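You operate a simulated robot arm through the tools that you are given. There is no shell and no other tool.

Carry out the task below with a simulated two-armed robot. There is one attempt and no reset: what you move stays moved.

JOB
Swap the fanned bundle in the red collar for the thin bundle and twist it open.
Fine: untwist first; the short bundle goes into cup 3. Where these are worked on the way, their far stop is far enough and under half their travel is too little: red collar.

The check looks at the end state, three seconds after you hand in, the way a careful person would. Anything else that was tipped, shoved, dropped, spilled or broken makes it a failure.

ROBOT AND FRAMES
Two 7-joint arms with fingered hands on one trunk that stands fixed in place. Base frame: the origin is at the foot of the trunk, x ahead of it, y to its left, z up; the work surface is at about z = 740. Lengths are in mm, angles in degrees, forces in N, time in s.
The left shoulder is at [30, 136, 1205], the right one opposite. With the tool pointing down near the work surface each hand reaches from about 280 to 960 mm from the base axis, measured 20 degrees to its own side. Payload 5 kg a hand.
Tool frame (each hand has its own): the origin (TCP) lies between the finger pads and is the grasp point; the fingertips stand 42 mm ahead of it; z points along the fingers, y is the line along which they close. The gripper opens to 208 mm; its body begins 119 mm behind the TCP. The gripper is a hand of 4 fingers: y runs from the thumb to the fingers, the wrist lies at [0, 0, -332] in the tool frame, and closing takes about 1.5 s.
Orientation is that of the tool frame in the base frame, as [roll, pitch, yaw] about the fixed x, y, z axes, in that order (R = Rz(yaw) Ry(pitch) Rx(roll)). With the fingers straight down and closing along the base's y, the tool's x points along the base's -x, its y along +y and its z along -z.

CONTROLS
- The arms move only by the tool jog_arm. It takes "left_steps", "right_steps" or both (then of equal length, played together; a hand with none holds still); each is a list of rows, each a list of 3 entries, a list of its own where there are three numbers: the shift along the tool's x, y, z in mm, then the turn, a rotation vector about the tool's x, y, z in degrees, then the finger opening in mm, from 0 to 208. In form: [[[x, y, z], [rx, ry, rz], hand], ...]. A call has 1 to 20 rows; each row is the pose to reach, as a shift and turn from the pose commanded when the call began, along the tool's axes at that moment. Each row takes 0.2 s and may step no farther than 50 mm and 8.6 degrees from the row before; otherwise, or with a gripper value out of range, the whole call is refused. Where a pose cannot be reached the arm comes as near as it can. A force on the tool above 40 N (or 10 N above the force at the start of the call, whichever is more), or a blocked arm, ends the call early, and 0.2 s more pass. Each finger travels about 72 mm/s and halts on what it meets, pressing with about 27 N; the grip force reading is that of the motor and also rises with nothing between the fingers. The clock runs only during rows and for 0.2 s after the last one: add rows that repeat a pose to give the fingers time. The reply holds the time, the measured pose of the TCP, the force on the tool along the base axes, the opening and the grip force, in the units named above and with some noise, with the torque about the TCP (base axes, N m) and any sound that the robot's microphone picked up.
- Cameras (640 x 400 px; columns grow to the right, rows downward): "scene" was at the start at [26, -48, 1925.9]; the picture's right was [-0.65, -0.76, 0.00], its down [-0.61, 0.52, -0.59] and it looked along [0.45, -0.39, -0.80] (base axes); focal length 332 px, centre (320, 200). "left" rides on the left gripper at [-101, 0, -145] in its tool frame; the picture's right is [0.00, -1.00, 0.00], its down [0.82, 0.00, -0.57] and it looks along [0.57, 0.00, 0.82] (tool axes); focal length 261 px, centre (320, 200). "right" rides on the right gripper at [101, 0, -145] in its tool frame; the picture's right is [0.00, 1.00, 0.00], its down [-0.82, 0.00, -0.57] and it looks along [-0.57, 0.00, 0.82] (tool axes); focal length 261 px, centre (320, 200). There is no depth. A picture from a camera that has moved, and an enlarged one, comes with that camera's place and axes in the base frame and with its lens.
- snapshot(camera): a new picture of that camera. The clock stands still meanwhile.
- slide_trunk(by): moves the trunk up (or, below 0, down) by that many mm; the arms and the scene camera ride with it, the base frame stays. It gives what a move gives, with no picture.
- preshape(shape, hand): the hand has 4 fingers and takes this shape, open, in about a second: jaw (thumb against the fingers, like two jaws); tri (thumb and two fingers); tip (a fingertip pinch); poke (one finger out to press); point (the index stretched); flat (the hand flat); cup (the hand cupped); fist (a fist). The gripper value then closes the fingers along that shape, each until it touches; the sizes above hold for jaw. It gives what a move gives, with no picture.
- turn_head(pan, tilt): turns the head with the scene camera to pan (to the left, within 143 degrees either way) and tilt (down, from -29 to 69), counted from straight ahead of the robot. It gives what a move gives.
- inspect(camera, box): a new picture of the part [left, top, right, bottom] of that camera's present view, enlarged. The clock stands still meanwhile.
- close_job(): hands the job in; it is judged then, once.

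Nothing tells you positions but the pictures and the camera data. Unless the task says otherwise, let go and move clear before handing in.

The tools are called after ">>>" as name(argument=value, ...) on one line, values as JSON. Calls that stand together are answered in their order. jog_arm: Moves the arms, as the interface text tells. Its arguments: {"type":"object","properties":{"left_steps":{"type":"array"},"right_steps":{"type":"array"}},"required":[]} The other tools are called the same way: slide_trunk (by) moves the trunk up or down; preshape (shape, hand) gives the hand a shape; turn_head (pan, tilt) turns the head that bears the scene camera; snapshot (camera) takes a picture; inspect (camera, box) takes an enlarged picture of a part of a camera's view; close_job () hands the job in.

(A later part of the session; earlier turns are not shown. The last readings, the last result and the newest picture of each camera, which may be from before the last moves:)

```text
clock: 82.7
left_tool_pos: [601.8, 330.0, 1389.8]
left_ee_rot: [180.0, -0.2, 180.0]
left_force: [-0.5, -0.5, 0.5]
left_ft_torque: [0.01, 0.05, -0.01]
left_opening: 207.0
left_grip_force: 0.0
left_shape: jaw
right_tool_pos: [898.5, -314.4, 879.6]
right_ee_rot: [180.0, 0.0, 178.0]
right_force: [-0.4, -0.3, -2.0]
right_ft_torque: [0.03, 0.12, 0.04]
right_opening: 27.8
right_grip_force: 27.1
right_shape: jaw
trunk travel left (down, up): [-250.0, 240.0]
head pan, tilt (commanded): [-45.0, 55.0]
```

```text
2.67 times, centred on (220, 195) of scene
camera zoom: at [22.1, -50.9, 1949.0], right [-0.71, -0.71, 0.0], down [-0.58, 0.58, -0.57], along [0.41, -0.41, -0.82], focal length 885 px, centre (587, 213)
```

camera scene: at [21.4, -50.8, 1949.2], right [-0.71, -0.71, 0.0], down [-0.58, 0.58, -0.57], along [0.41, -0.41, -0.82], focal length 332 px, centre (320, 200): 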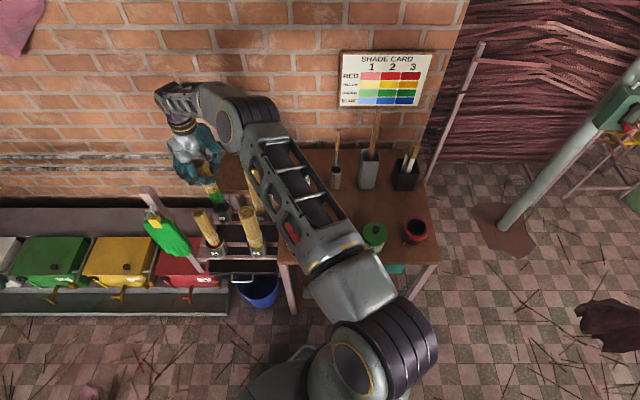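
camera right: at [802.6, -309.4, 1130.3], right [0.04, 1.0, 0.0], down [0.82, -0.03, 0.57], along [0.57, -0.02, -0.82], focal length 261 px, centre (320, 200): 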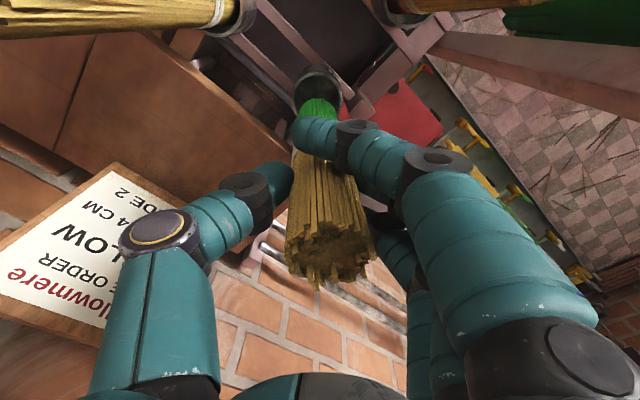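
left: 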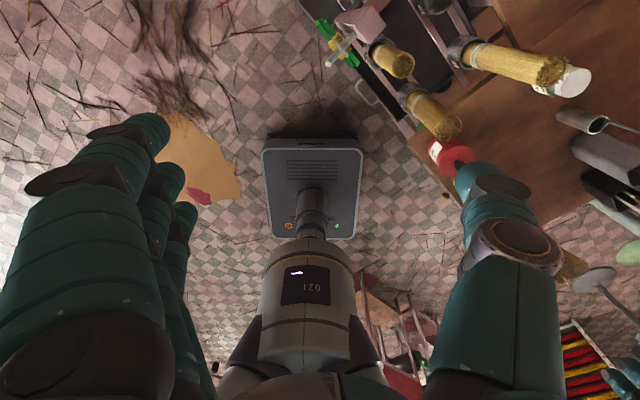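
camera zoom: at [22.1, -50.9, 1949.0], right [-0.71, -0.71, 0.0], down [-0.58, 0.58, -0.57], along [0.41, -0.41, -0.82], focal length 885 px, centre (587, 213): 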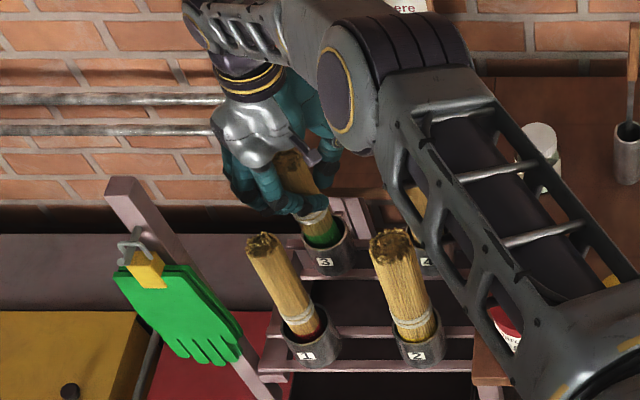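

The green end is inside the cup. Continuing down in small steps to find the floor.

>>> jog_arm(right_steps=[[[-2, 0, 6], [0, 0, 0], 20], [[-2, 0, 12], [0, 0, 0], 20], [[-2, 0, 18], [0, 0, 0], 20], [[-2, 0, 24], [0, 0, 0], 20], [[-2, 0, 30], [0, 0, 0], 20]])

>>> inspect(camera="scene", box=[180, 160, 260, 240])

```text
clock: 83.8
left_tool_pos: [600.9, 331.2, 1391.2]
left_ee_rot: [180.0, 0.0, -180.0]
left_force: [1.7, 0.2, -0.9]
left_ft_torque: [0.02, 0.14, -0.04]
left_opening: 207.3
left_grip_force: 0.0
left_shape: jaw
right_tool_pos: [905.0, -316.7, 865.6]
right_ee_rot: [-179.7, 0.3, 178.0]
right_force: [-12.7, -1.5, 27.8]
right_ft_torque: [0.13, 0.49, 0.04]
right_opening: 30.1
right_grip_force: 27.1
right_shape: jaw
trunk travel left (down, up): [-250.0, 240.0]
head pan, tilt (commanded): [-45.0, 55.0]
stopped in row 5 (right hand): the force on the tool passed its limit at 44 N (the readings are from after the stop); the commanded pose is now the measured one
```

```text
5.00 times, centred on (220, 200) of scene
camera zoom: at [19.3, -50.3, 1949.2], right [-0.71, -0.71, 0.0], down [-0.58, 0.58, -0.57], along [0.41, -0.41, -0.82], focal length 1659 px, centre (820, 200)
```

zoom: 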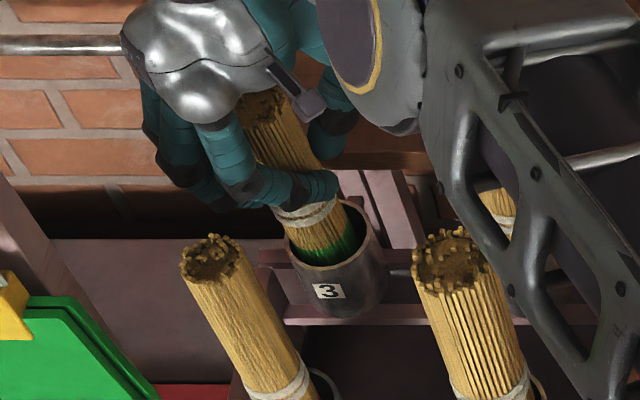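

Contact at TCP z≈866 with the tie just above the rim, just like the bundles in the other cups, so it's on the cup floor. I'll ease off a few millimetres to unload it before opening.

>>> jog_arm(right_steps=[[[1, 0, -2], [0, 0, 0], 20], [[2, 0, -4], [0, 0, 0], 20], [[2, 0, -4], [0, 0, 0], 20]])

>>> snapshot(camera="right")

```text
clock: 84.6
left_tool_pos: [599.7, 329.0, 1389.9]
left_ee_rot: [180.0, 0.1, -179.9]
left_force: [-0.6, 0.2, -0.2]
left_ft_torque: [0.0, 0.02, 0.01]
left_opening: 207.0
left_grip_force: 0.1
left_shape: jaw
right_tool_pos: [902.8, -315.2, 865.7]
right_ee_rot: [-179.9, 0.1, 177.8]
right_force: [-2.6, -0.7, 12.3]
right_ft_torque: [0.06, 0.06, 0.0]
right_opening: 30.2
right_grip_force: 26.6
right_shape: jaw
trunk travel left (down, up): [-250.0, 240.0]
head pan, tilt (commanded): [-45.0, 55.0]
```

```text
taken
camera right: at [802.1, -310.7, 1009.7], right [0.04, 1.0, 0.0], down [0.82, -0.03, 0.57], along [0.57, -0.03, -0.82], focal length 261 px, centre (320, 200)
```

right: 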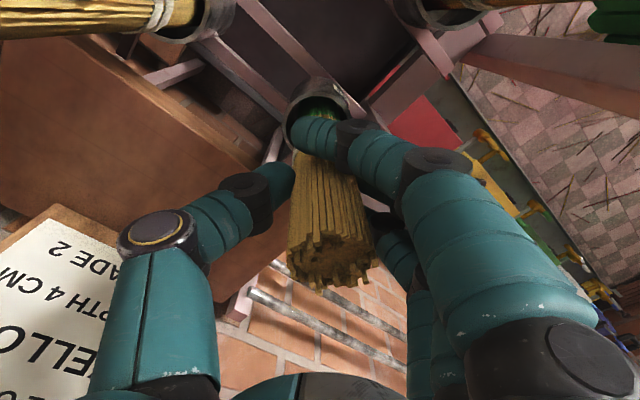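

>>> jog_arm(right_steps=[[[0, 0, -1], [0, 0, 0], 45], [[0, 0, -1], [0, 0, 0], 60], [[0, 0, -1], [0, 0, 0], 80], [[0, 0, -1], [0, 0, 0], 100], [[0, 0, -1], [0, 0, 0], 110], [[0, 0, -1], [0, 0, 0], 110]])

>>> snapshot(camera="right")

>>> inspect(camera="scene", box=[180, 140, 280, 240])

```text
clock: 86.0
left_tool_pos: [602.0, 329.8, 1390.7]
left_ee_rot: [179.9, 0.0, -180.0]
left_force: [1.1, 0.5, 0.2]
left_ft_torque: [0.01, -0.01, -0.02]
left_opening: 207.0
left_grip_force: 0.1
left_shape: jaw
right_tool_pos: [903.0, -315.8, 865.8]
right_ee_rot: [-179.9, 0.1, 177.9]
right_force: [1.2, 0.3, 1.1]
right_ft_torque: [0.0, 0.02, -0.02]
right_opening: 109.2
right_grip_force: 0.0
right_shape: jaw
trunk travel left (down, up): [-250.0, 240.0]
head pan, tilt (commanded): [-45.0, 55.0]
```

```text
taken
camera right: at [802.7, -311.1, 1010.2], right [0.04, 1.0, 0.0], down [0.82, -0.03, 0.57], along [0.57, -0.03, -0.82], focal length 261 px, centre (320, 200)
```

right: 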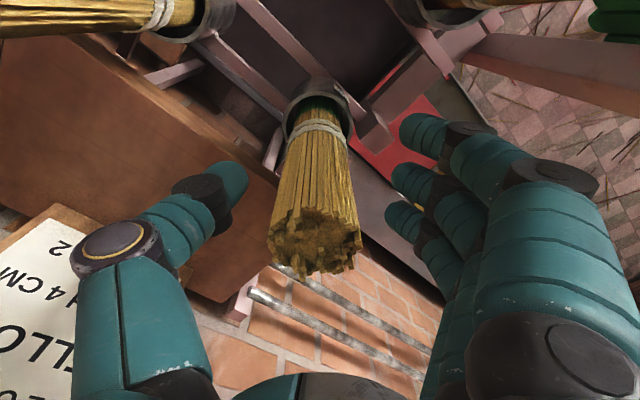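

```text
4.00 times, centred on (230, 190) of scene
camera zoom: at [21.5, -50.8, 1949.0], right [-0.71, -0.71, 0.0], down [-0.58, 0.58, -0.57], along [0.41, -0.41, -0.82], focal length 1327 px, centre (680, 240)
```

zoom: 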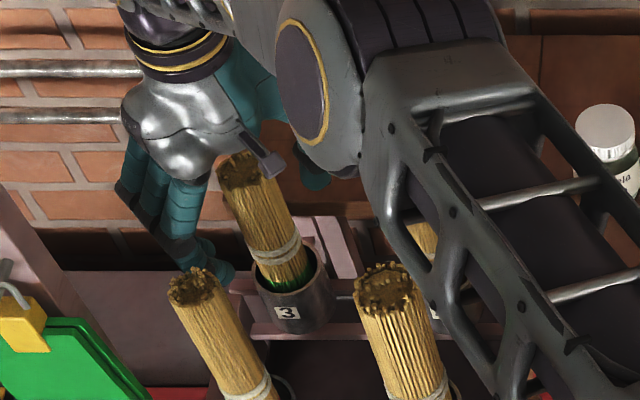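

The short bundle now stands in cup 3 on its own. I'll rise straight up using the trunk so the fingers leave it undisturbed.

>>> slide_trunk(by=215)

>>> snapshot(camera="right")

>>> snapshot(camera="scene")

```text
clock: 88.2
left_tool_pos: [602.4, 331.0, 1604.3]
left_ee_rot: [-179.9, -0.1, -180.0]
left_force: [0.6, 0.1, -0.2]
left_ft_torque: [0.02, 0.03, 0.03]
left_opening: 207.2
left_grip_force: 0.1
left_shape: jaw
right_tool_pos: [902.1, -315.1, 1081.1]
right_ee_rot: [-179.9, 0.1, 177.9]
right_force: [-0.6, -0.4, -0.8]
right_ft_torque: [0.01, -0.01, 0.05]
right_opening: 109.3
right_grip_force: 0.2
right_shape: jaw
trunk travel left (down, up): [-465.0, 25.0]
head pan, tilt (commanded): [-45.0, 55.0]
```

```text
taken
camera right: at [802.7, -311.1, 1224.6], right [0.04, 1.0, 0.0], down [0.82, -0.03, 0.57], along [0.57, -0.02, -0.82], focal length 261 px, centre (320, 200)
```

right: 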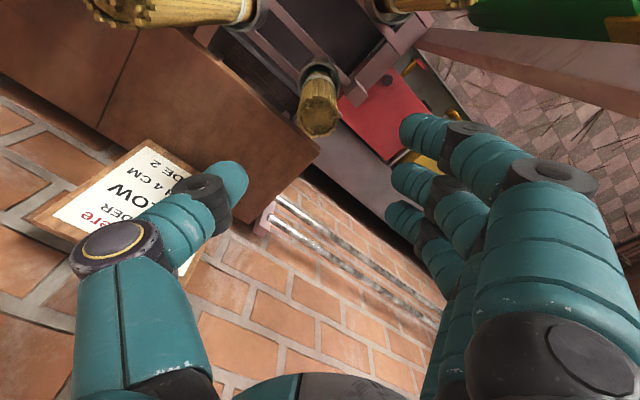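

```text
taken
camera scene: at [21.6, -50.8, 2163.8], right [-0.71, -0.71, 0.0], down [-0.58, 0.58, -0.57], along [0.41, -0.41, -0.82], focal length 332 px, centre (320, 200)
```

scene: 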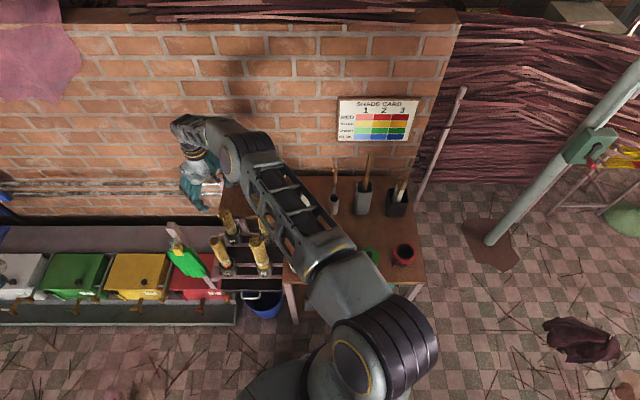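

The short bundle is in cup 3. Next is the thin bundle in cup 1, and a post with gloves stands close to it near (757,-98). I'll move to a vantage above the cups to measure it before deciding how to grasp.

>>> jog_arm(right_steps=[[[10, 0, -40], [0, 0, 0], 110], [[40, 3, -70], [0, 0, 0], 110], [[75, 7, -99], [0, 0, 0], 110], [[112.5, 11, -99], [0, 0, 0], 110], [[112.5, 11, -99], [0, 0, 0], 110]])

>>> snapshot(camera="right")

>>> turn_head(pan=-10, tilt=58)

>>> snapshot(camera="scene")

```text
clock: 89.5
left_tool_pos: [603.3, 331.4, 1604.6]
left_ee_rot: [-180.0, -0.1, -180.0]
left_force: [1.2, 0.7, 0.2]
left_ft_torque: [0.02, 0.05, -0.01]
left_opening: 207.2
left_grip_force: 0.1
left_shape: jaw
right_tool_pos: [791.2, -300.3, 1177.9]
right_ee_rot: [-179.8, 0.1, 178.0]
right_force: [0.3, -0.1, -0.8]
right_ft_torque: [-0.01, 0.06, 0.03]
right_opening: 109.1
right_grip_force: 0.0
right_shape: jaw
trunk travel left (down, up): [-465.0, 25.0]
head pan, tilt (commanded): [-45.0, 55.0]
```

```text
taken
camera right: at [691.9, -296.5, 1322.8], right [0.04, 1.0, 0.0], down [0.82, -0.03, 0.57], along [0.57, -0.03, -0.82], focal length 261 px, centre (320, 200)
```

right: 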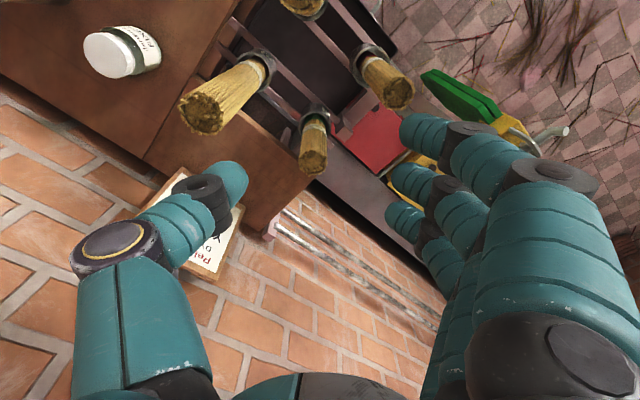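

```text
clock: 90.5
left_tool_pos: [601.8, 330.5, 1605.2]
left_ee_rot: [180.0, 0.0, -180.0]
left_force: [0.1, 0.2, -0.8]
left_ft_torque: [0.0, -0.01, -0.02]
left_opening: 207.2
left_grip_force: 0.1
left_shape: jaw
right_tool_pos: [791.0, -301.9, 1178.3]
right_ee_rot: [-179.9, 0.2, 177.9]
right_force: [0.0, -0.7, -0.2]
right_ft_torque: [0.03, -0.03, 0.05]
right_opening: 109.2
right_grip_force: 0.0
right_shape: jaw
trunk travel left (down, up): [-465.0, 25.0]
head pan, tilt (commanded): [-10.0, 58.0]
```

```text
taken
camera scene: at [38.1, -11.9, 2160.3], right [-0.17, -0.98, 0.0], down [-0.84, 0.15, -0.53], along [0.52, -0.09, -0.85], focal length 332 px, centre (320, 200)
```

scene: 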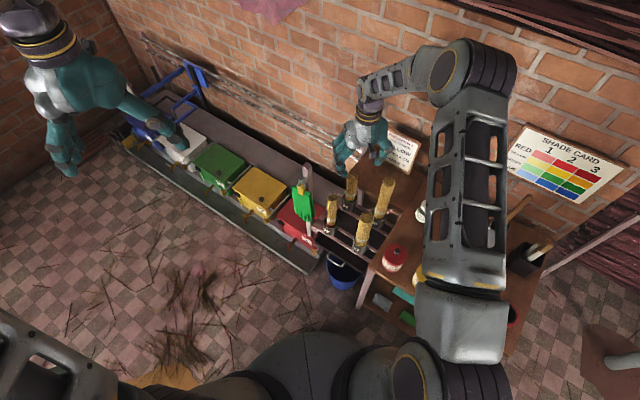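

>>> inspect(camera="scene", box=[270, 130, 410, 290])

>>> inspect(camera="right", box=[240, 0, 580, 180])

>>> inspect(camera="left", box=[300, 0, 640, 300])

```text
2.50 times, centred on (340, 210) of scene
camera zoom: at [38.1, -11.9, 2160.3], right [-0.17, -0.98, 0.0], down [-0.84, 0.15, -0.53], along [0.52, -0.09, -0.85], focal length 830 px, centre (270, 175)
```

zoom: 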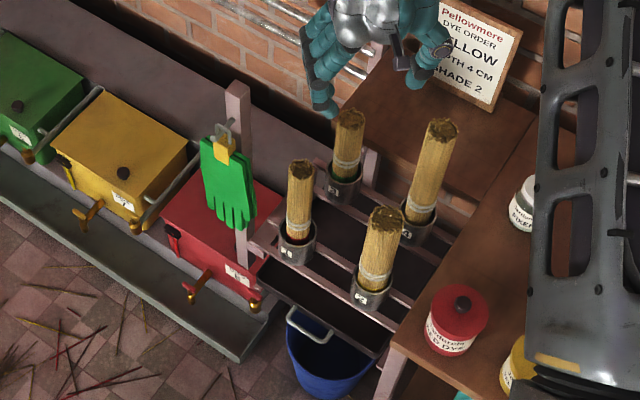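

```text
1.88 times, centred on (410, 90) of right
camera zoom: at [691.2, -296.6, 1323.6], right [0.04, 1.0, 0.0], down [0.82, -0.03, 0.57], along [0.57, -0.02, -0.82], focal length 491 px, centre (151, 407)
```

zoom: 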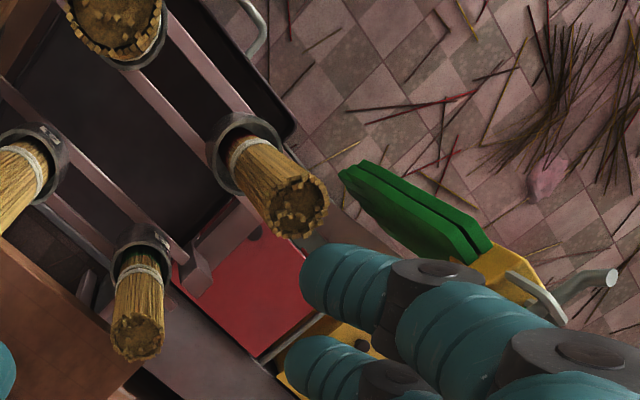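

```text
1.33 times, centred on (470, 150) of left
camera zoom: at [701.4, 330.2, 1751.0], right [0.0, -1.0, 0.0], down [-0.82, 0.0, 0.57], along [-0.57, 0.0, -0.82], focal length 348 px, centre (120, 267)
```

zoom: 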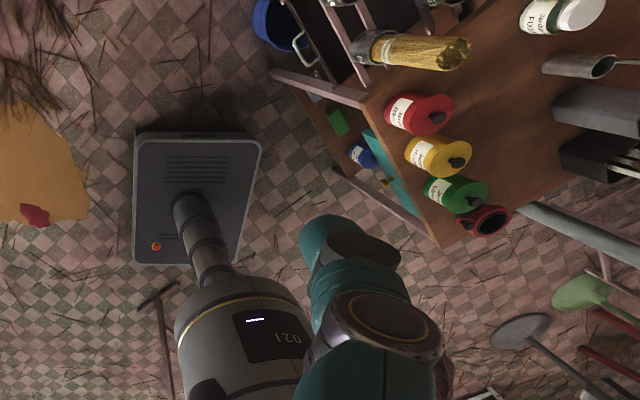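

The post is at about (855,-98) with its top near z≈1110, and the gloves hang in front of it down to about y≈-124. The thin bundle's top is at (778,-193,958). To keep the fingers clear of the gloves I want a hand yaw of about 225-235°, so I'll test that here in the air.

>>> jog_arm(right_steps=[[[3, 8, -5], [0, 0, -7], 110], [[6, 16, -10], [0, 0, -14], 110], [[9, 25, -15], [0, 0, -21], 110], [[13, 35, -20], [0, 0, -28], 110], [[17, 45, -20], [0, 0, -35], 110], [[20, 55, -20], [0, 0, -42], 110], [[23, 65, -20], [0, 0, -49], 110], [[23.5, 69, -20], [0, 0, -52], 110]])

>>> snapshot(camera="right")

>>> snapshot(camera="scene")

```text
clock: 92.3
left_tool_pos: [601.6, 331.0, 1605.0]
left_ee_rot: [179.9, -0.1, -180.0]
left_force: [0.6, -0.6, -0.4]
left_ft_torque: [0.0, 0.0, -0.01]
left_opening: 207.1
left_grip_force: 0.0
left_shape: jaw
right_tool_pos: [769.4, -231.1, 1198.4]
right_ee_rot: [-179.8, 0.0, -130.0]
right_force: [0.0, -0.9, -0.4]
right_ft_torque: [0.01, -0.01, 0.03]
right_opening: 109.3
right_grip_force: 0.0
right_shape: jaw
trunk travel left (down, up): [-465.0, 25.0]
head pan, tilt (commanded): [-10.0, 58.0]
```

```text
taken
camera right: at [705.3, -307.1, 1343.7], right [-0.76, 0.65, 0.0], down [0.53, 0.63, 0.57], along [0.37, 0.43, -0.82], focal length 261 px, centre (320, 200)
```

right: 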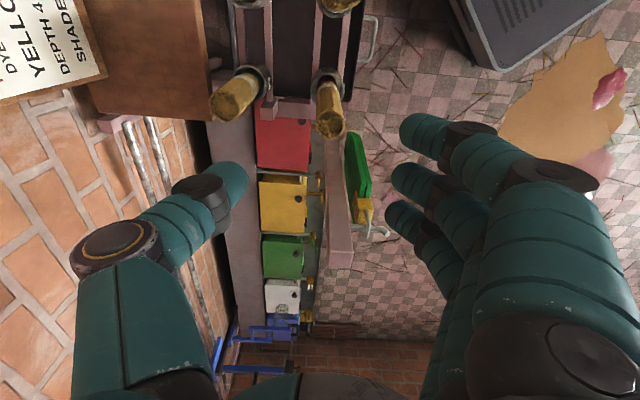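

```text
taken
camera scene: at [38.6, -11.8, 2160.3], right [-0.17, -0.98, 0.0], down [-0.84, 0.15, -0.53], along [0.52, -0.09, -0.85], focal length 332 px, centre (320, 200)
```

scene: 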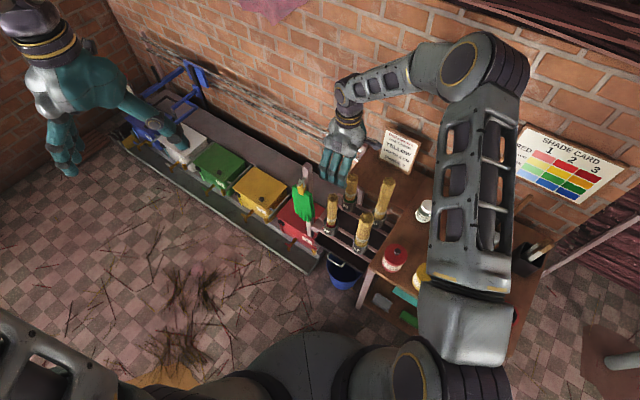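

Yaw 230° is reachable and gives a very clear view. I'll zoom in to measure the thin bundle, the post and the gloves.

>>> inspect(camera="right", box=[220, 40, 420, 280])

>>> inspect(camera="right", box=[280, 40, 400, 150])

```text
1.67 times, centred on (320, 160) of right
camera zoom: at [705.3, -307.1, 1343.7], right [-0.76, 0.65, 0.0], down [0.53, 0.63, 0.57], along [0.37, 0.43, -0.82], focal length 434 px, centre (320, 267)
```

zoom: 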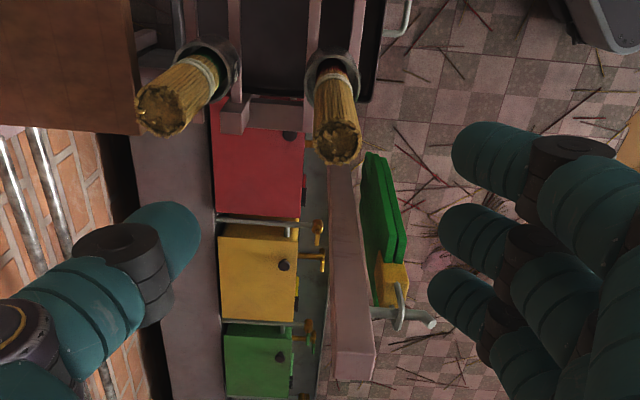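

```text
3.64 times, centred on (340, 95) of right
camera zoom: at [705.3, -307.1, 1343.7], right [-0.76, 0.65, 0.0], down [0.53, 0.63, 0.57], along [0.37, 0.43, -0.82], focal length 948 px, centre (247, 582)
```

zoom: 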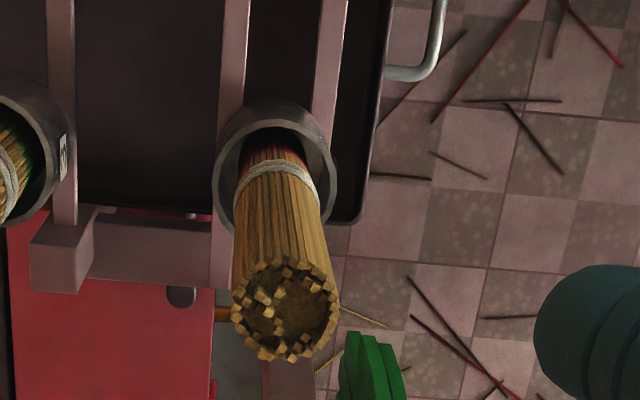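

The gloves' near edge is about 75 mm from the bundle. With the hand turned further, to about 262°, the fingers keep about 30 mm clear. I'll rotate and centre above the thin bundle with a narrower opening.

>>> jog_arm(right_steps=[[[0, 0, 0], [0, 0, -7], 100], [[-5, 2, 10], [0, 0, -14], 90], [[-12, 6, 25], [0, 0, -21], 80], [[-20, 10, 45], [0, 0, -28], 80], [[-28, 13, 60], [0, 0, -32], 80], [[-34.3, 16.2, 75], [0, 0, -32], 80], [[-34.3, 16.2, 88], [0, 0, -32], 80], [[-34.3, 16.2, 88], [0, 0, -32], 80]])

>>> snapshot(camera="right")

>>> inspect(camera="scene", box=[270, 80, 410, 290])

```text
clock: 94.1
left_tool_pos: [601.7, 330.6, 1605.0]
left_ee_rot: [180.0, 0.1, 180.0]
left_force: [0.7, -0.1, 0.4]
left_ft_torque: [-0.03, -0.01, -0.04]
left_opening: 207.2
left_grip_force: 0.1
left_shape: jaw
right_tool_pos: [779.7, -194.9, 1111.8]
right_ee_rot: [-179.8, -0.2, -98.1]
right_force: [-1.1, 0.1, -0.1]
right_ft_torque: [-0.03, 0.0, 0.03]
right_opening: 80.7
right_grip_force: 0.1
right_shape: jaw
trunk travel left (down, up): [-465.0, 25.0]
head pan, tilt (commanded): [-10.0, 58.0]
```

```text
taken
camera right: at [765.4, -293.6, 1256.4], right [-0.99, 0.14, 0.0], down [0.12, 0.81, 0.57], along [0.09, 0.56, -0.82], focal length 261 px, centre (320, 200)
```

right: 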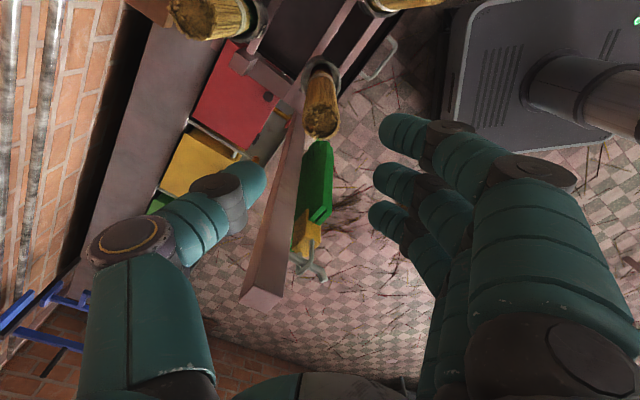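

```text
1.90 times, centred on (340, 185) of scene
camera zoom: at [37.9, -11.6, 2160.4], right [-0.17, -0.98, 0.0], down [-0.84, 0.15, -0.53], along [0.52, -0.09, -0.85], focal length 632 px, centre (282, 229)
```

zoom: 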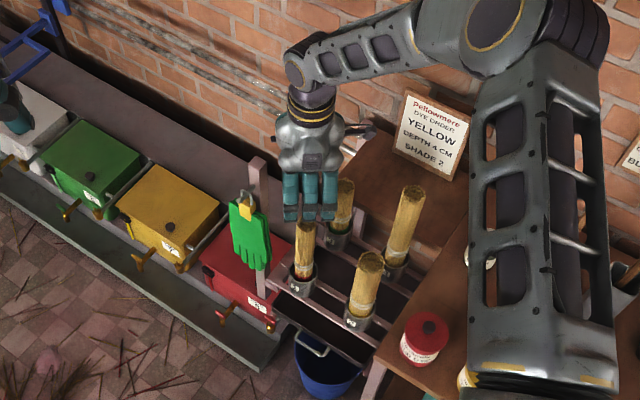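

>>> inspect(camera="right", box=[260, 40, 390, 160])

```text
3.33 times, centred on (325, 100) of right
camera zoom: at [765.4, -293.6, 1256.4], right [-0.99, 0.14, 0.0], down [0.12, 0.81, 0.57], along [0.09, 0.56, -0.82], focal length 869 px, centre (303, 533)
```

zoom: 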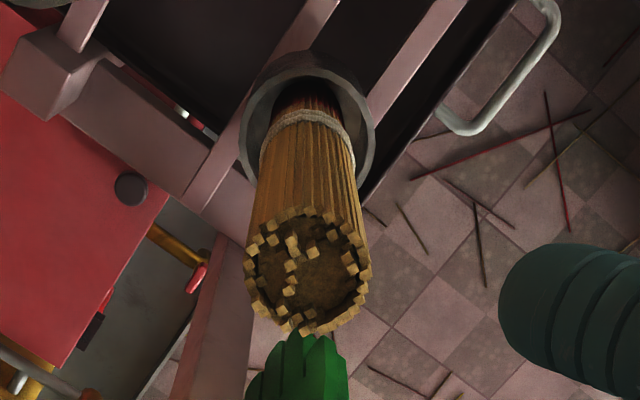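

Centred within 3 mm. I'll descend part way, check, then go on to grasp height.

>>> jog_arm(right_steps=[[[1.5, 1, 30], [0, 0, 0], 80], [[2.8, 2, 60], [0, 0, 0], 80], [[2.8, 2, 90], [0, 0, 0], 80], [[2.8, 2, 120], [0, 0, 0], 80], [[2.8, 2, 145], [0, 0, 0], 80], [[2.8, 2, 145], [0, 0, 0], 80]])

>>> snapshot(camera="right")

>>> inspect(camera="scene", box=[280, 130, 400, 270])

```text
clock: 95.5
left_tool_pos: [600.6, 331.5, 1605.4]
left_ee_rot: [-180.0, 0.0, 180.0]
left_force: [-0.5, -0.4, -0.9]
left_ft_torque: [-0.03, -0.01, -0.03]
left_opening: 207.2
left_grip_force: 0.2
left_shape: jaw
right_tool_pos: [776.9, -197.8, 965.0]
right_ee_rot: [-179.8, -0.1, -98.0]
right_force: [0.0, 0.2, -0.2]
right_ft_torque: [0.0, 0.02, -0.01]
right_opening: 80.8
right_grip_force: 0.0
right_shape: jaw
trunk travel left (down, up): [-465.0, 25.0]
head pan, tilt (commanded): [-10.0, 58.0]
```

```text
taken
camera right: at [762.9, -297.3, 1110.5], right [-0.99, 0.14, 0.0], down [0.12, 0.81, 0.57], along [0.09, 0.56, -0.82], focal length 261 px, centre (320, 200)
```

right: 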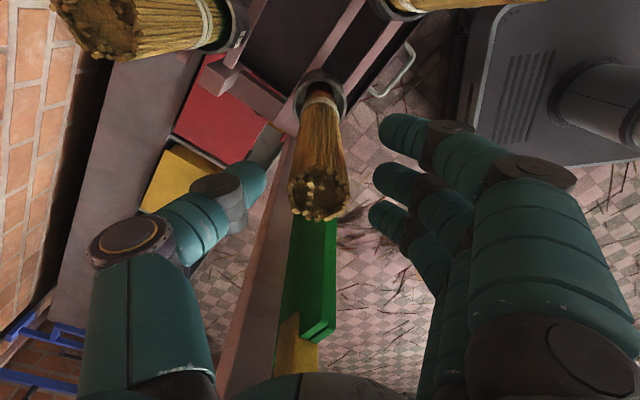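

```text
2.86 times, centred on (340, 200) of scene
camera zoom: at [37.6, -11.6, 2160.4], right [-0.17, -0.98, 0.0], down [-0.84, 0.15, -0.53], along [0.52, -0.09, -0.85], focal length 948 px, centre (263, 200)
```

zoom: 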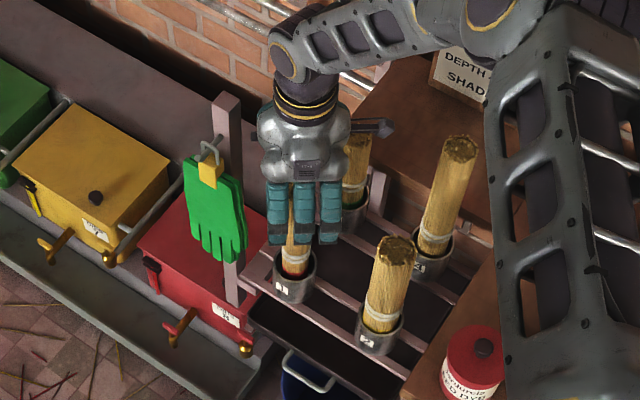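

>>> jog_arm(right_steps=[[[0, 0, 20], [0, 0, 0], 80], [[0, 0, 40], [0, 0, 0], 80], [[0, 0, 60], [0, 0, 0], 80], [[0, 0, 78], [0, 0, 0], 80], [[0, 0, 78], [0, 0, 0], 80]])

>>> snapshot(camera="right")

>>> inspect(camera="scene", box=[280, 130, 400, 270])

```text
clock: 96.7
left_tool_pos: [600.7, 331.3, 1604.5]
left_ee_rot: [180.0, 0.0, -180.0]
left_force: [-0.1, 0.3, -1.5]
left_ft_torque: [0.01, -0.04, -0.02]
left_opening: 207.1
left_grip_force: 0.0
left_shape: jaw
right_tool_pos: [777.9, -198.1, 888.4]
right_ee_rot: [-179.8, -0.1, -98.2]
right_force: [-0.2, -0.5, -0.4]
right_ft_torque: [0.0, 0.0, -0.03]
right_opening: 81.0
right_grip_force: 0.1
right_shape: jaw
trunk travel left (down, up): [-465.0, 25.0]
head pan, tilt (commanded): [-10.0, 58.0]
```

```text
taken
camera right: at [763.4, -296.2, 1033.4], right [-0.99, 0.14, 0.0], down [0.12, 0.81, 0.57], along [0.09, 0.56, -0.82], focal length 261 px, centre (320, 200)
```

right: 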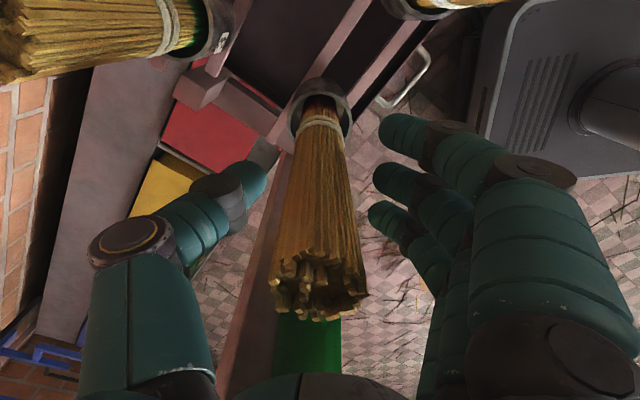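

```text
2.86 times, centred on (340, 200) of scene
camera zoom: at [37.6, -11.7, 2160.4], right [-0.17, -0.98, 0.0], down [-0.84, 0.15, -0.53], along [0.52, -0.09, -0.85], focal length 948 px, centre (263, 200)
```

zoom: 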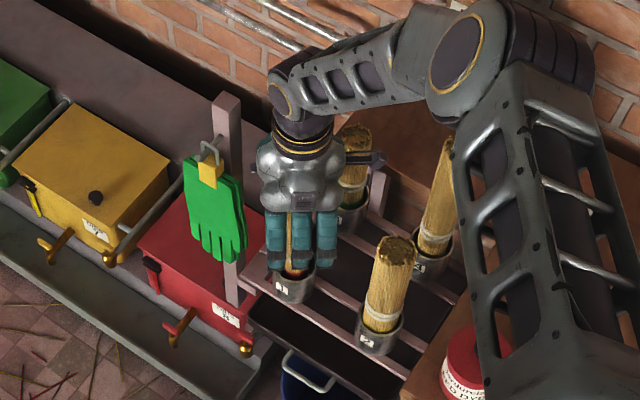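

The bundle is centred between thumb and fingers, clear of the gloves. Closing.

>>> jog_arm(right_steps=[[[0, 0, 0], [0, 0, 0], 60], [[0, 0, 0], [0, 0, 0], 45], [[0, 0, 0], [0, 0, 0], 30], [[0, 0, 0], [0, 0, 0], 15], [[0, 0, 0], [0, 0, 0], 10], [[0, 0, 0], [0, 0, 0], 10], [[0, 0, 0], [0, 0, 0], 10]])

>>> snapshot(camera="right")

```text
clock: 98.3
left_tool_pos: [601.7, 331.0, 1605.1]
left_ee_rot: [179.9, 0.1, 179.9]
left_force: [-0.2, -1.1, -0.1]
left_ft_torque: [-0.01, 0.0, -0.01]
left_opening: 207.0
left_grip_force: 0.1
left_shape: jaw
right_tool_pos: [777.6, -196.5, 888.4]
right_ee_rot: [-179.9, -0.1, -98.2]
right_force: [-1.4, 0.3, 1.4]
right_ft_torque: [0.03, 0.37, -0.01]
right_opening: 17.2
right_grip_force: 26.8
right_shape: jaw
trunk travel left (down, up): [-465.0, 25.0]
head pan, tilt (commanded): [-10.0, 58.0]
```

```text
taken
camera right: at [763.5, -296.2, 1033.4], right [-0.99, 0.14, 0.0], down [0.12, 0.81, 0.57], along [0.09, 0.56, -0.82], focal length 261 px, centre (320, 200)
```

right: 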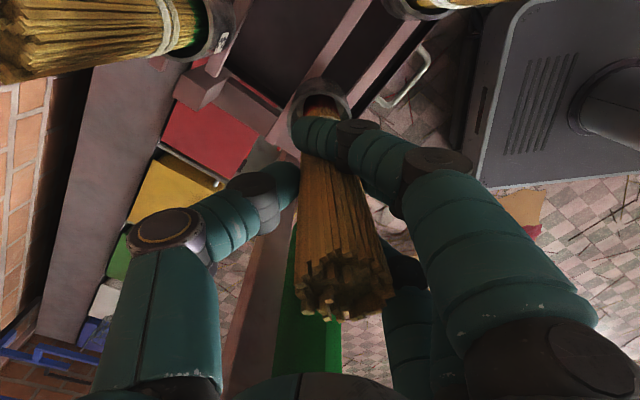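

Gripped. Lifting slowly, straight up out of cup 1.

>>> jog_arm(right_steps=[[[0, 0, -8], [0, 0, 0], 10], [[0, 0, -20], [0, 0, 0], 10], [[0, 0, -35], [0, 0, 0], 10], [[0, 0, -55], [0, 0, 0], 10], [[0, 0, -80], [0, 0, 0], 10], [[0, 0, -110], [0, 0, 0], 10], [[0, 0, -140], [0, 0, 0], 10]])

>>> snapshot(camera="right")

>>> inspect(camera="scene", box=[280, 110, 420, 270])

```text
clock: 99.9
left_tool_pos: [601.3, 331.2, 1604.1]
left_ee_rot: [180.0, 0.2, 180.0]
left_force: [-0.4, 0.2, -0.4]
left_ft_torque: [-0.01, -0.09, 0.0]
left_opening: 207.2
left_grip_force: 0.0
left_shape: jaw
right_tool_pos: [776.6, -197.9, 1028.1]
right_ee_rot: [-179.9, -0.1, -98.1]
right_force: [-1.5, 0.2, -2.6]
right_ft_torque: [-0.03, -0.16, -0.02]
right_opening: 17.0
right_grip_force: 26.8
right_shape: jaw
trunk travel left (down, up): [-465.0, 25.0]
head pan, tilt (commanded): [-10.0, 58.0]
```

```text
taken
camera right: at [762.0, -295.9, 1173.6], right [-0.99, 0.14, 0.0], down [0.12, 0.81, 0.57], along [0.09, 0.56, -0.82], focal length 261 px, centre (320, 200)
```

right: 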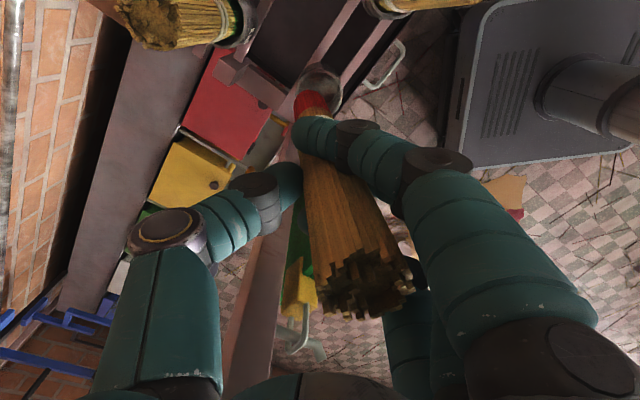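

```text
2.50 times, centred on (350, 190) of scene
camera zoom: at [37.1, -11.5, 2160.4], right [-0.17, -0.98, 0.0], down [-0.83, 0.15, -0.53], along [0.52, -0.09, -0.85], focal length 830 px, centre (245, 225)
```

zoom: 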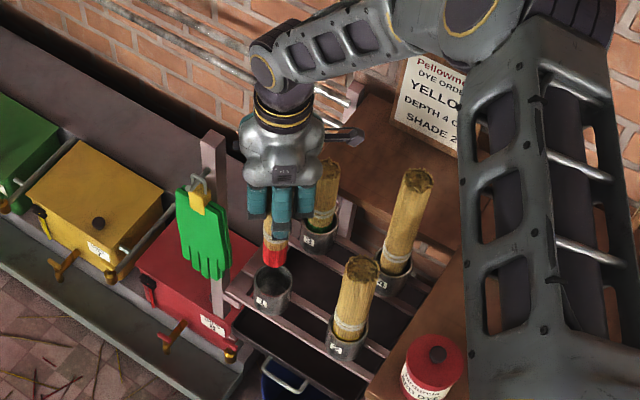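

The thin bundle is out with its red tip down, tilted about 4° in the grip. Lifting to travel height.

>>> jog_arm(right_steps=[[[0, 0, -35], [0, 0, 0], 10], [[0, 0, -70], [0, 0, 0], 10], [[0, 0, -105], [0, 0, 0], 10], [[0, 0, -140], [0, 0, 0], 10], [[0, 0, -175], [0, 0, 0], 10], [[0, 0, -210], [0, 0, 0], 10], [[0, 0, -245], [0, 0, 0], 10]])

>>> snapshot(camera="scene")

```text
clock: 101.5
left_tool_pos: [600.3, 331.4, 1606.1]
left_ee_rot: [-179.9, 0.0, -179.9]
left_force: [-0.2, 0.6, 0.2]
left_ft_torque: [-0.06, -0.1, 0.04]
left_opening: 207.3
left_grip_force: 0.0
left_shape: jaw
right_tool_pos: [775.3, -196.9, 1272.1]
right_ee_rot: [-179.9, -0.1, -98.1]
right_force: [-0.9, 0.4, -2.5]
right_ft_torque: [0.0, -0.14, 0.0]
right_opening: 16.7
right_grip_force: 27.5
right_shape: jaw
trunk travel left (down, up): [-465.0, 25.0]
head pan, tilt (commanded): [-10.0, 58.0]
```

```text
taken
camera scene: at [36.4, -11.4, 2160.4], right [-0.17, -0.98, 0.0], down [-0.83, 0.15, -0.53], along [0.52, -0.09, -0.85], focal length 332 px, centre (320, 200)
```

scene: 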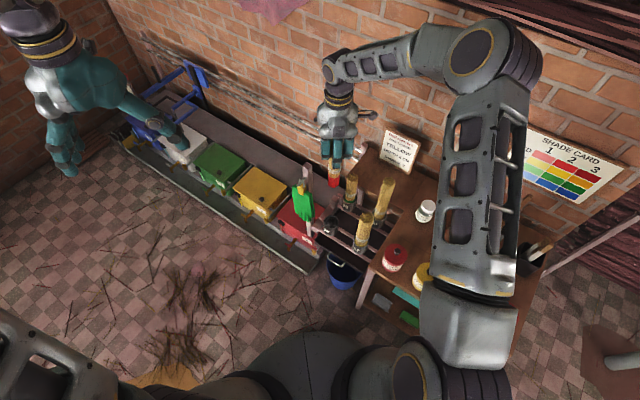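

>>> jog_arm(right_steps=[[[10, 25, -10], [0, 0, 6], 10], [[35, 50, -20], [0, 0, 14], 10], [[65, 75, -28], [0, 0, 22], 10], [[97, 95, -28], [0, 0, 30], 10], [[130, 112, -28], [0, 0, 38], 10], [[163, 130, -28], [0, 0, 46], 10], [[196, 148, -28], [0, 0, 54], 10], [[229, 165, -28], [0, 0, 62], 10], [[262, 182, -28], [0, 0, 70], 10], [[290, 198, -28], [0, 0, 78], 10], [[316.1, 212.6, -28], [0, 0, 86], 10]])

>>> snapshot(camera="right")

>>> turn_head(pan=-45, tilt=58)

>>> snapshot(camera="scene")

```text
clock: 103.9
left_tool_pos: [602.0, 329.6, 1605.5]
left_ee_rot: [179.9, 0.0, 180.0]
left_force: [-0.4, -0.1, -1.4]
left_ft_torque: [0.05, -0.07, -0.03]
left_opening: 207.0
left_grip_force: 0.1
left_shape: jaw
right_tool_pos: [520.5, -479.4, 1300.0]
right_ee_rot: [180.0, 0.2, 176.0]
right_force: [-0.2, 0.3, -2.6]
right_ft_torque: [-0.04, -0.02, 0.02]
right_opening: 16.7
right_grip_force: 27.2
right_shape: jaw
trunk travel left (down, up): [-465.0, 25.0]
head pan, tilt (commanded): [-10.0, 58.0]
```

```text
taken
camera right: at [421.3, -471.1, 1445.0], right [0.08, 1.0, 0.0], down [0.82, -0.06, 0.57], along [0.57, -0.04, -0.82], focal length 261 px, centre (320, 200)
```

right: 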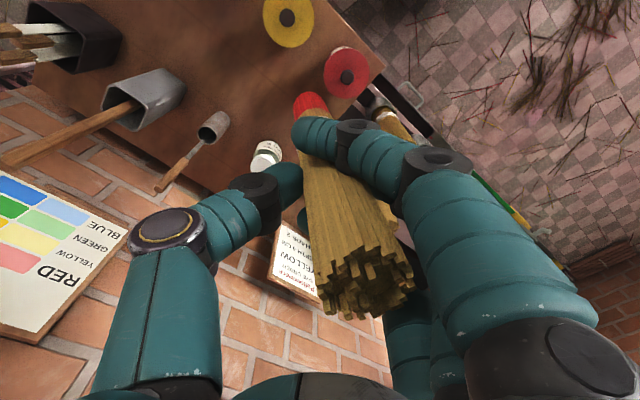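

```text
clock: 104.9
left_tool_pos: [601.5, 330.6, 1606.0]
left_ee_rot: [-180.0, -0.1, 179.9]
left_force: [0.3, 0.2, -0.1]
left_ft_torque: [-0.02, -0.03, 0.05]
left_opening: 207.0
left_grip_force: 0.0
left_shape: jaw
right_tool_pos: [520.1, -479.2, 1300.5]
right_ee_rot: [-180.0, 0.2, 175.9]
right_force: [-0.9, -0.1, -1.5]
right_ft_torque: [0.0, -0.06, -0.02]
right_opening: 16.6
right_grip_force: 27.5
right_shape: jaw
trunk travel left (down, up): [-465.0, 25.0]
head pan, tilt (commanded): [-45.0, 58.0]
```

```text
taken
camera scene: at [18.9, -48.8, 2160.3], right [-0.71, -0.71, 0.0], down [-0.6, 0.6, -0.53], along [0.37, -0.37, -0.85], focal length 332 px, centre (320, 200)
```

scene: 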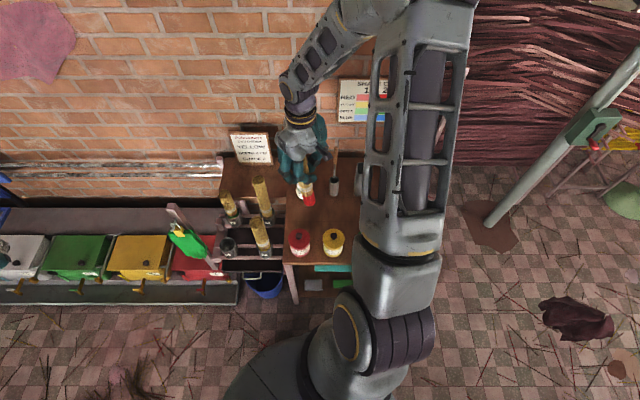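

>>> jog_arm(right_steps=[[[28.2, -30.1, 0], [0, 0, 6.6], 10], [[56.3, -60.3, 0], [0, 0, 13.2], 10], [[84.5, -90.4, 0], [0, 0, 19.8], 10], [[112.7, -120.6, 0], [0, 0, 26.4], 10], [[140.8, -150.7, 0], [0, 0, 33], 10], [[169, -180.8, 0], [0, 0, 39.6], 10], [[197.2, -211, 0], [0, 0, 46.2], 10], [[225.4, -241.1, 0], [0, 0, 52.8], 10], [[253.5, -271.3, 0], [0, 0, 59.4], 10], [[281.7, -301.4, 0], [0, 0, 66], 10], [[281.7, -301.4, 0], [0, 0, 66], 10]])

>>> snapshot(camera="right")

>>> inspect(camera="right", box=[240, 20, 420, 140])

>>> snapshot(camera="scene")

```text
clock: 107.3
left_tool_pos: [601.9, 332.0, 1603.4]
left_ee_rot: [179.9, -0.1, 180.0]
left_force: [0.4, -0.4, 0.3]
left_ft_torque: [-0.03, 0.07, 0.02]
left_opening: 207.1
left_grip_force: 0.1
left_shape: jaw
right_tool_pos: [218.8, -760.1, 1299.9]
right_ee_rot: [180.0, 0.3, 109.8]
right_force: [1.3, -0.4, -2.2]
right_ft_torque: [0.01, 0.05, 0.0]
right_opening: 16.5
right_grip_force: 26.9
right_shape: jaw
trunk travel left (down, up): [-465.0, 25.0]
head pan, tilt (commanded): [-45.0, 58.0]
```

```text
taken
camera right: at [186.1, -664.5, 1445.8], right [0.94, 0.34, 0.0], down [0.27, -0.77, 0.57], along [0.19, -0.54, -0.82], focal length 261 px, centre (320, 200)
```

right: 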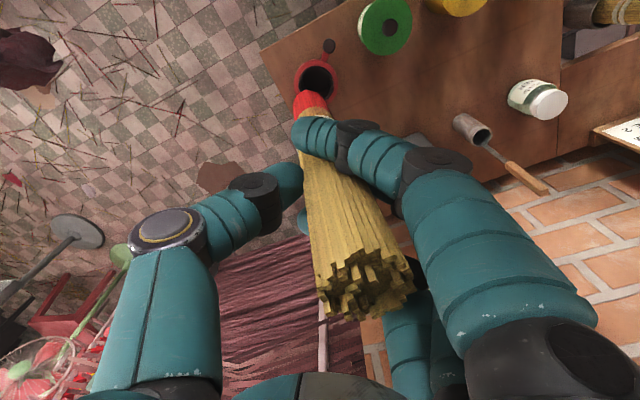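

```text
3.33 times, centred on (330, 80) of right
camera zoom: at [186.1, -664.5, 1445.8], right [0.94, 0.34, 0.0], down [0.27, -0.77, 0.57], along [0.19, -0.54, -0.82], focal length 869 px, centre (287, 600)
```

zoom: 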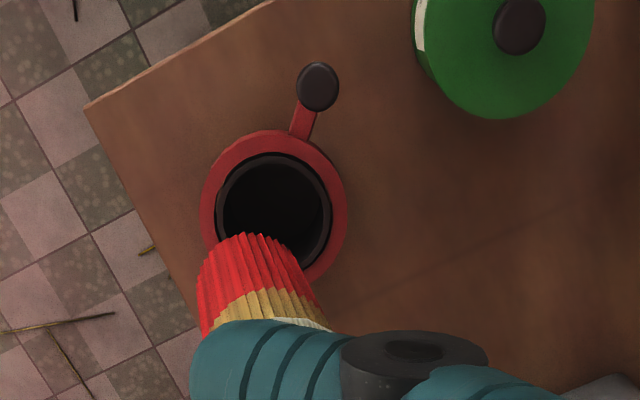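

```text
taken
camera scene: at [20.1, -47.7, 2160.3], right [-0.71, -0.71, 0.0], down [-0.6, 0.6, -0.53], along [0.37, -0.38, -0.85], focal length 332 px, centre (320, 200)
```

scene: 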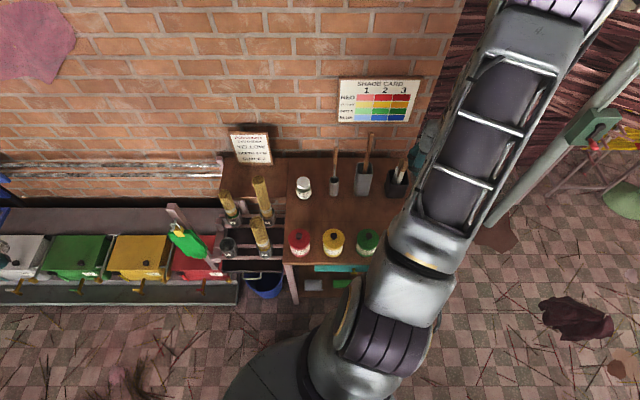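

The collar centre is at (218,-779). The bundle leans about 7° in my grip, so I'll tilt the hand by that much to hang it vertical, centre it over the collar, and lower part way.

>>> jog_arm(right_steps=[[[-7, -6, 25], [-2.3, 0, 0], 10], [[-13, -12, 50], [-4.6, 0, 0], 10], [[-19.4, -18.5, 75], [-6.8, 0, 0], 10], [[-19.4, -18.5, 100], [-6.8, 0, 0], 10], [[-19.4, -18.5, 100], [-6.8, 0, 0], 10]])

>>> snapshot(camera="right")

>>> inspect(camera="right", box=[240, 20, 420, 140])

>>> inspect(camera="scene", box=[360, 150, 480, 270])

```text
clock: 108.5
left_tool_pos: [600.9, 331.8, 1605.6]
left_ee_rot: [180.0, 0.0, 180.0]
left_force: [0.4, 0.5, 0.1]
left_ft_torque: [-0.05, -0.03, -0.02]
left_opening: 207.0
left_grip_force: 0.2
left_shape: jaw
right_tool_pos: [208.5, -784.0, 1202.1]
right_ee_rot: [173.0, 0.2, 110.0]
right_force: [0.0, 0.9, -1.9]
right_ft_torque: [-0.02, 0.04, 0.03]
right_opening: 16.6
right_grip_force: 27.0
right_shape: jaw
trunk travel left (down, up): [-465.0, 25.0]
head pan, tilt (commanded): [-45.0, 58.0]
```

```text
taken
camera right: at [159.4, -695.2, 1345.0], right [0.93, 0.33, 0.12], down [0.21, -0.79, 0.57], along [0.29, -0.51, -0.81], focal length 261 px, centre (320, 200)
```

right: 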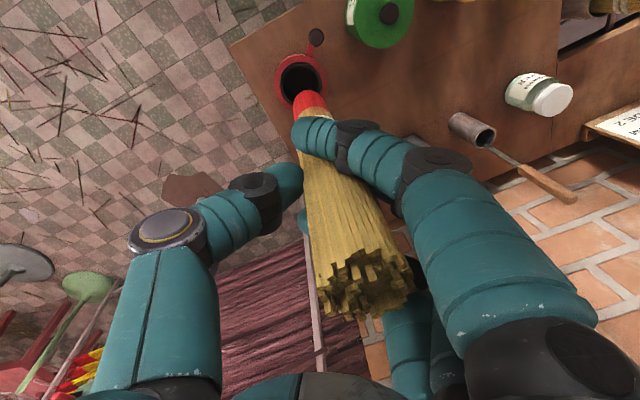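

```text
3.33 times, centred on (330, 80) of right
camera zoom: at [159.4, -695.2, 1345.0], right [0.93, 0.33, 0.12], down [0.21, -0.79, 0.57], along [0.29, -0.51, -0.81], focal length 869 px, centre (287, 600)
```

zoom: 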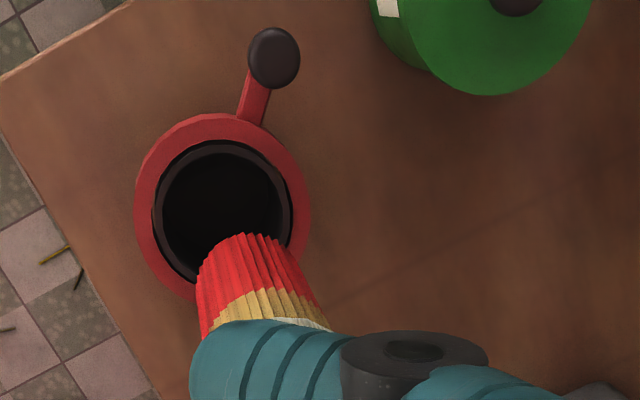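

```text
3.33 times, centred on (420, 210) of scene
camera zoom: at [18.9, -47.8, 2160.4], right [-0.71, -0.71, 0.0], down [-0.6, 0.6, -0.53], along [0.37, -0.38, -0.85], focal length 1106 px, centre (-13, 167)
```

zoom: 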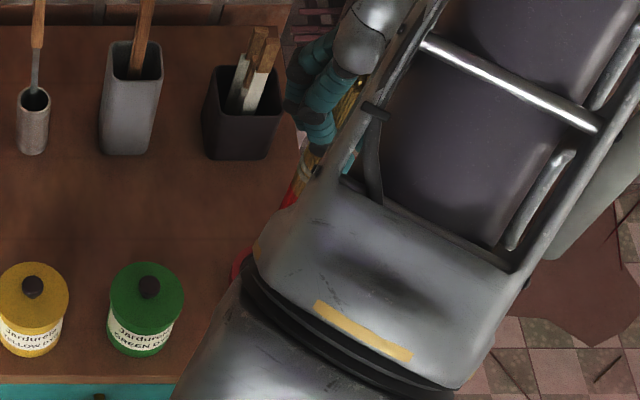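

The bundle bottom projects onto the collar centre within a millimetre or two. I'll lower with the trunk to just above the ring and re-check.

>>> slide_trunk(by=-125)

>>> inspect(camera="right", box=[240, 20, 420, 140])

>>> snapshot(camera="scene")

```text
clock: 110.0
left_tool_pos: [601.8, 330.9, 1481.5]
left_ee_rot: [-180.0, 0.0, -179.9]
left_force: [-0.8, 0.0, 0.7]
left_ft_torque: [-0.04, -0.01, 0.0]
left_opening: 207.3
left_grip_force: 0.1
left_shape: jaw
right_tool_pos: [209.1, -785.1, 1075.7]
right_ee_rot: [173.1, 0.2, 109.9]
right_force: [1.1, 0.8, -2.4]
right_ft_torque: [-0.03, -0.01, 0.03]
right_opening: 16.8
right_grip_force: 26.6
right_shape: jaw
trunk travel left (down, up): [-340.0, 150.0]
head pan, tilt (commanded): [-45.0, 58.0]
```

```text
3.33 times, centred on (330, 80) of right
camera zoom: at [159.5, -695.9, 1220.0], right [0.93, 0.33, 0.12], down [0.21, -0.79, 0.57], along [0.29, -0.51, -0.81], focal length 869 px, centre (287, 600)
```

zoom: 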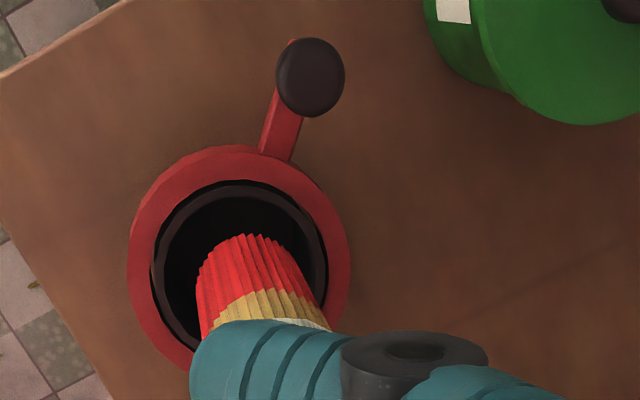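

```text
taken
camera scene: at [18.8, -48.8, 2035.6], right [-0.71, -0.71, 0.0], down [-0.6, 0.6, -0.53], along [0.37, -0.37, -0.85], focal length 332 px, centre (320, 200)
```

scene: 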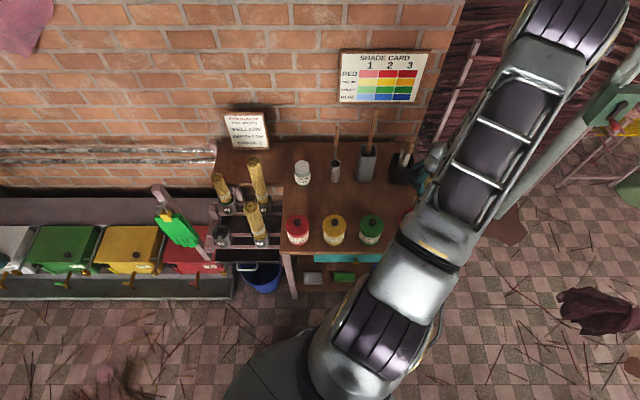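

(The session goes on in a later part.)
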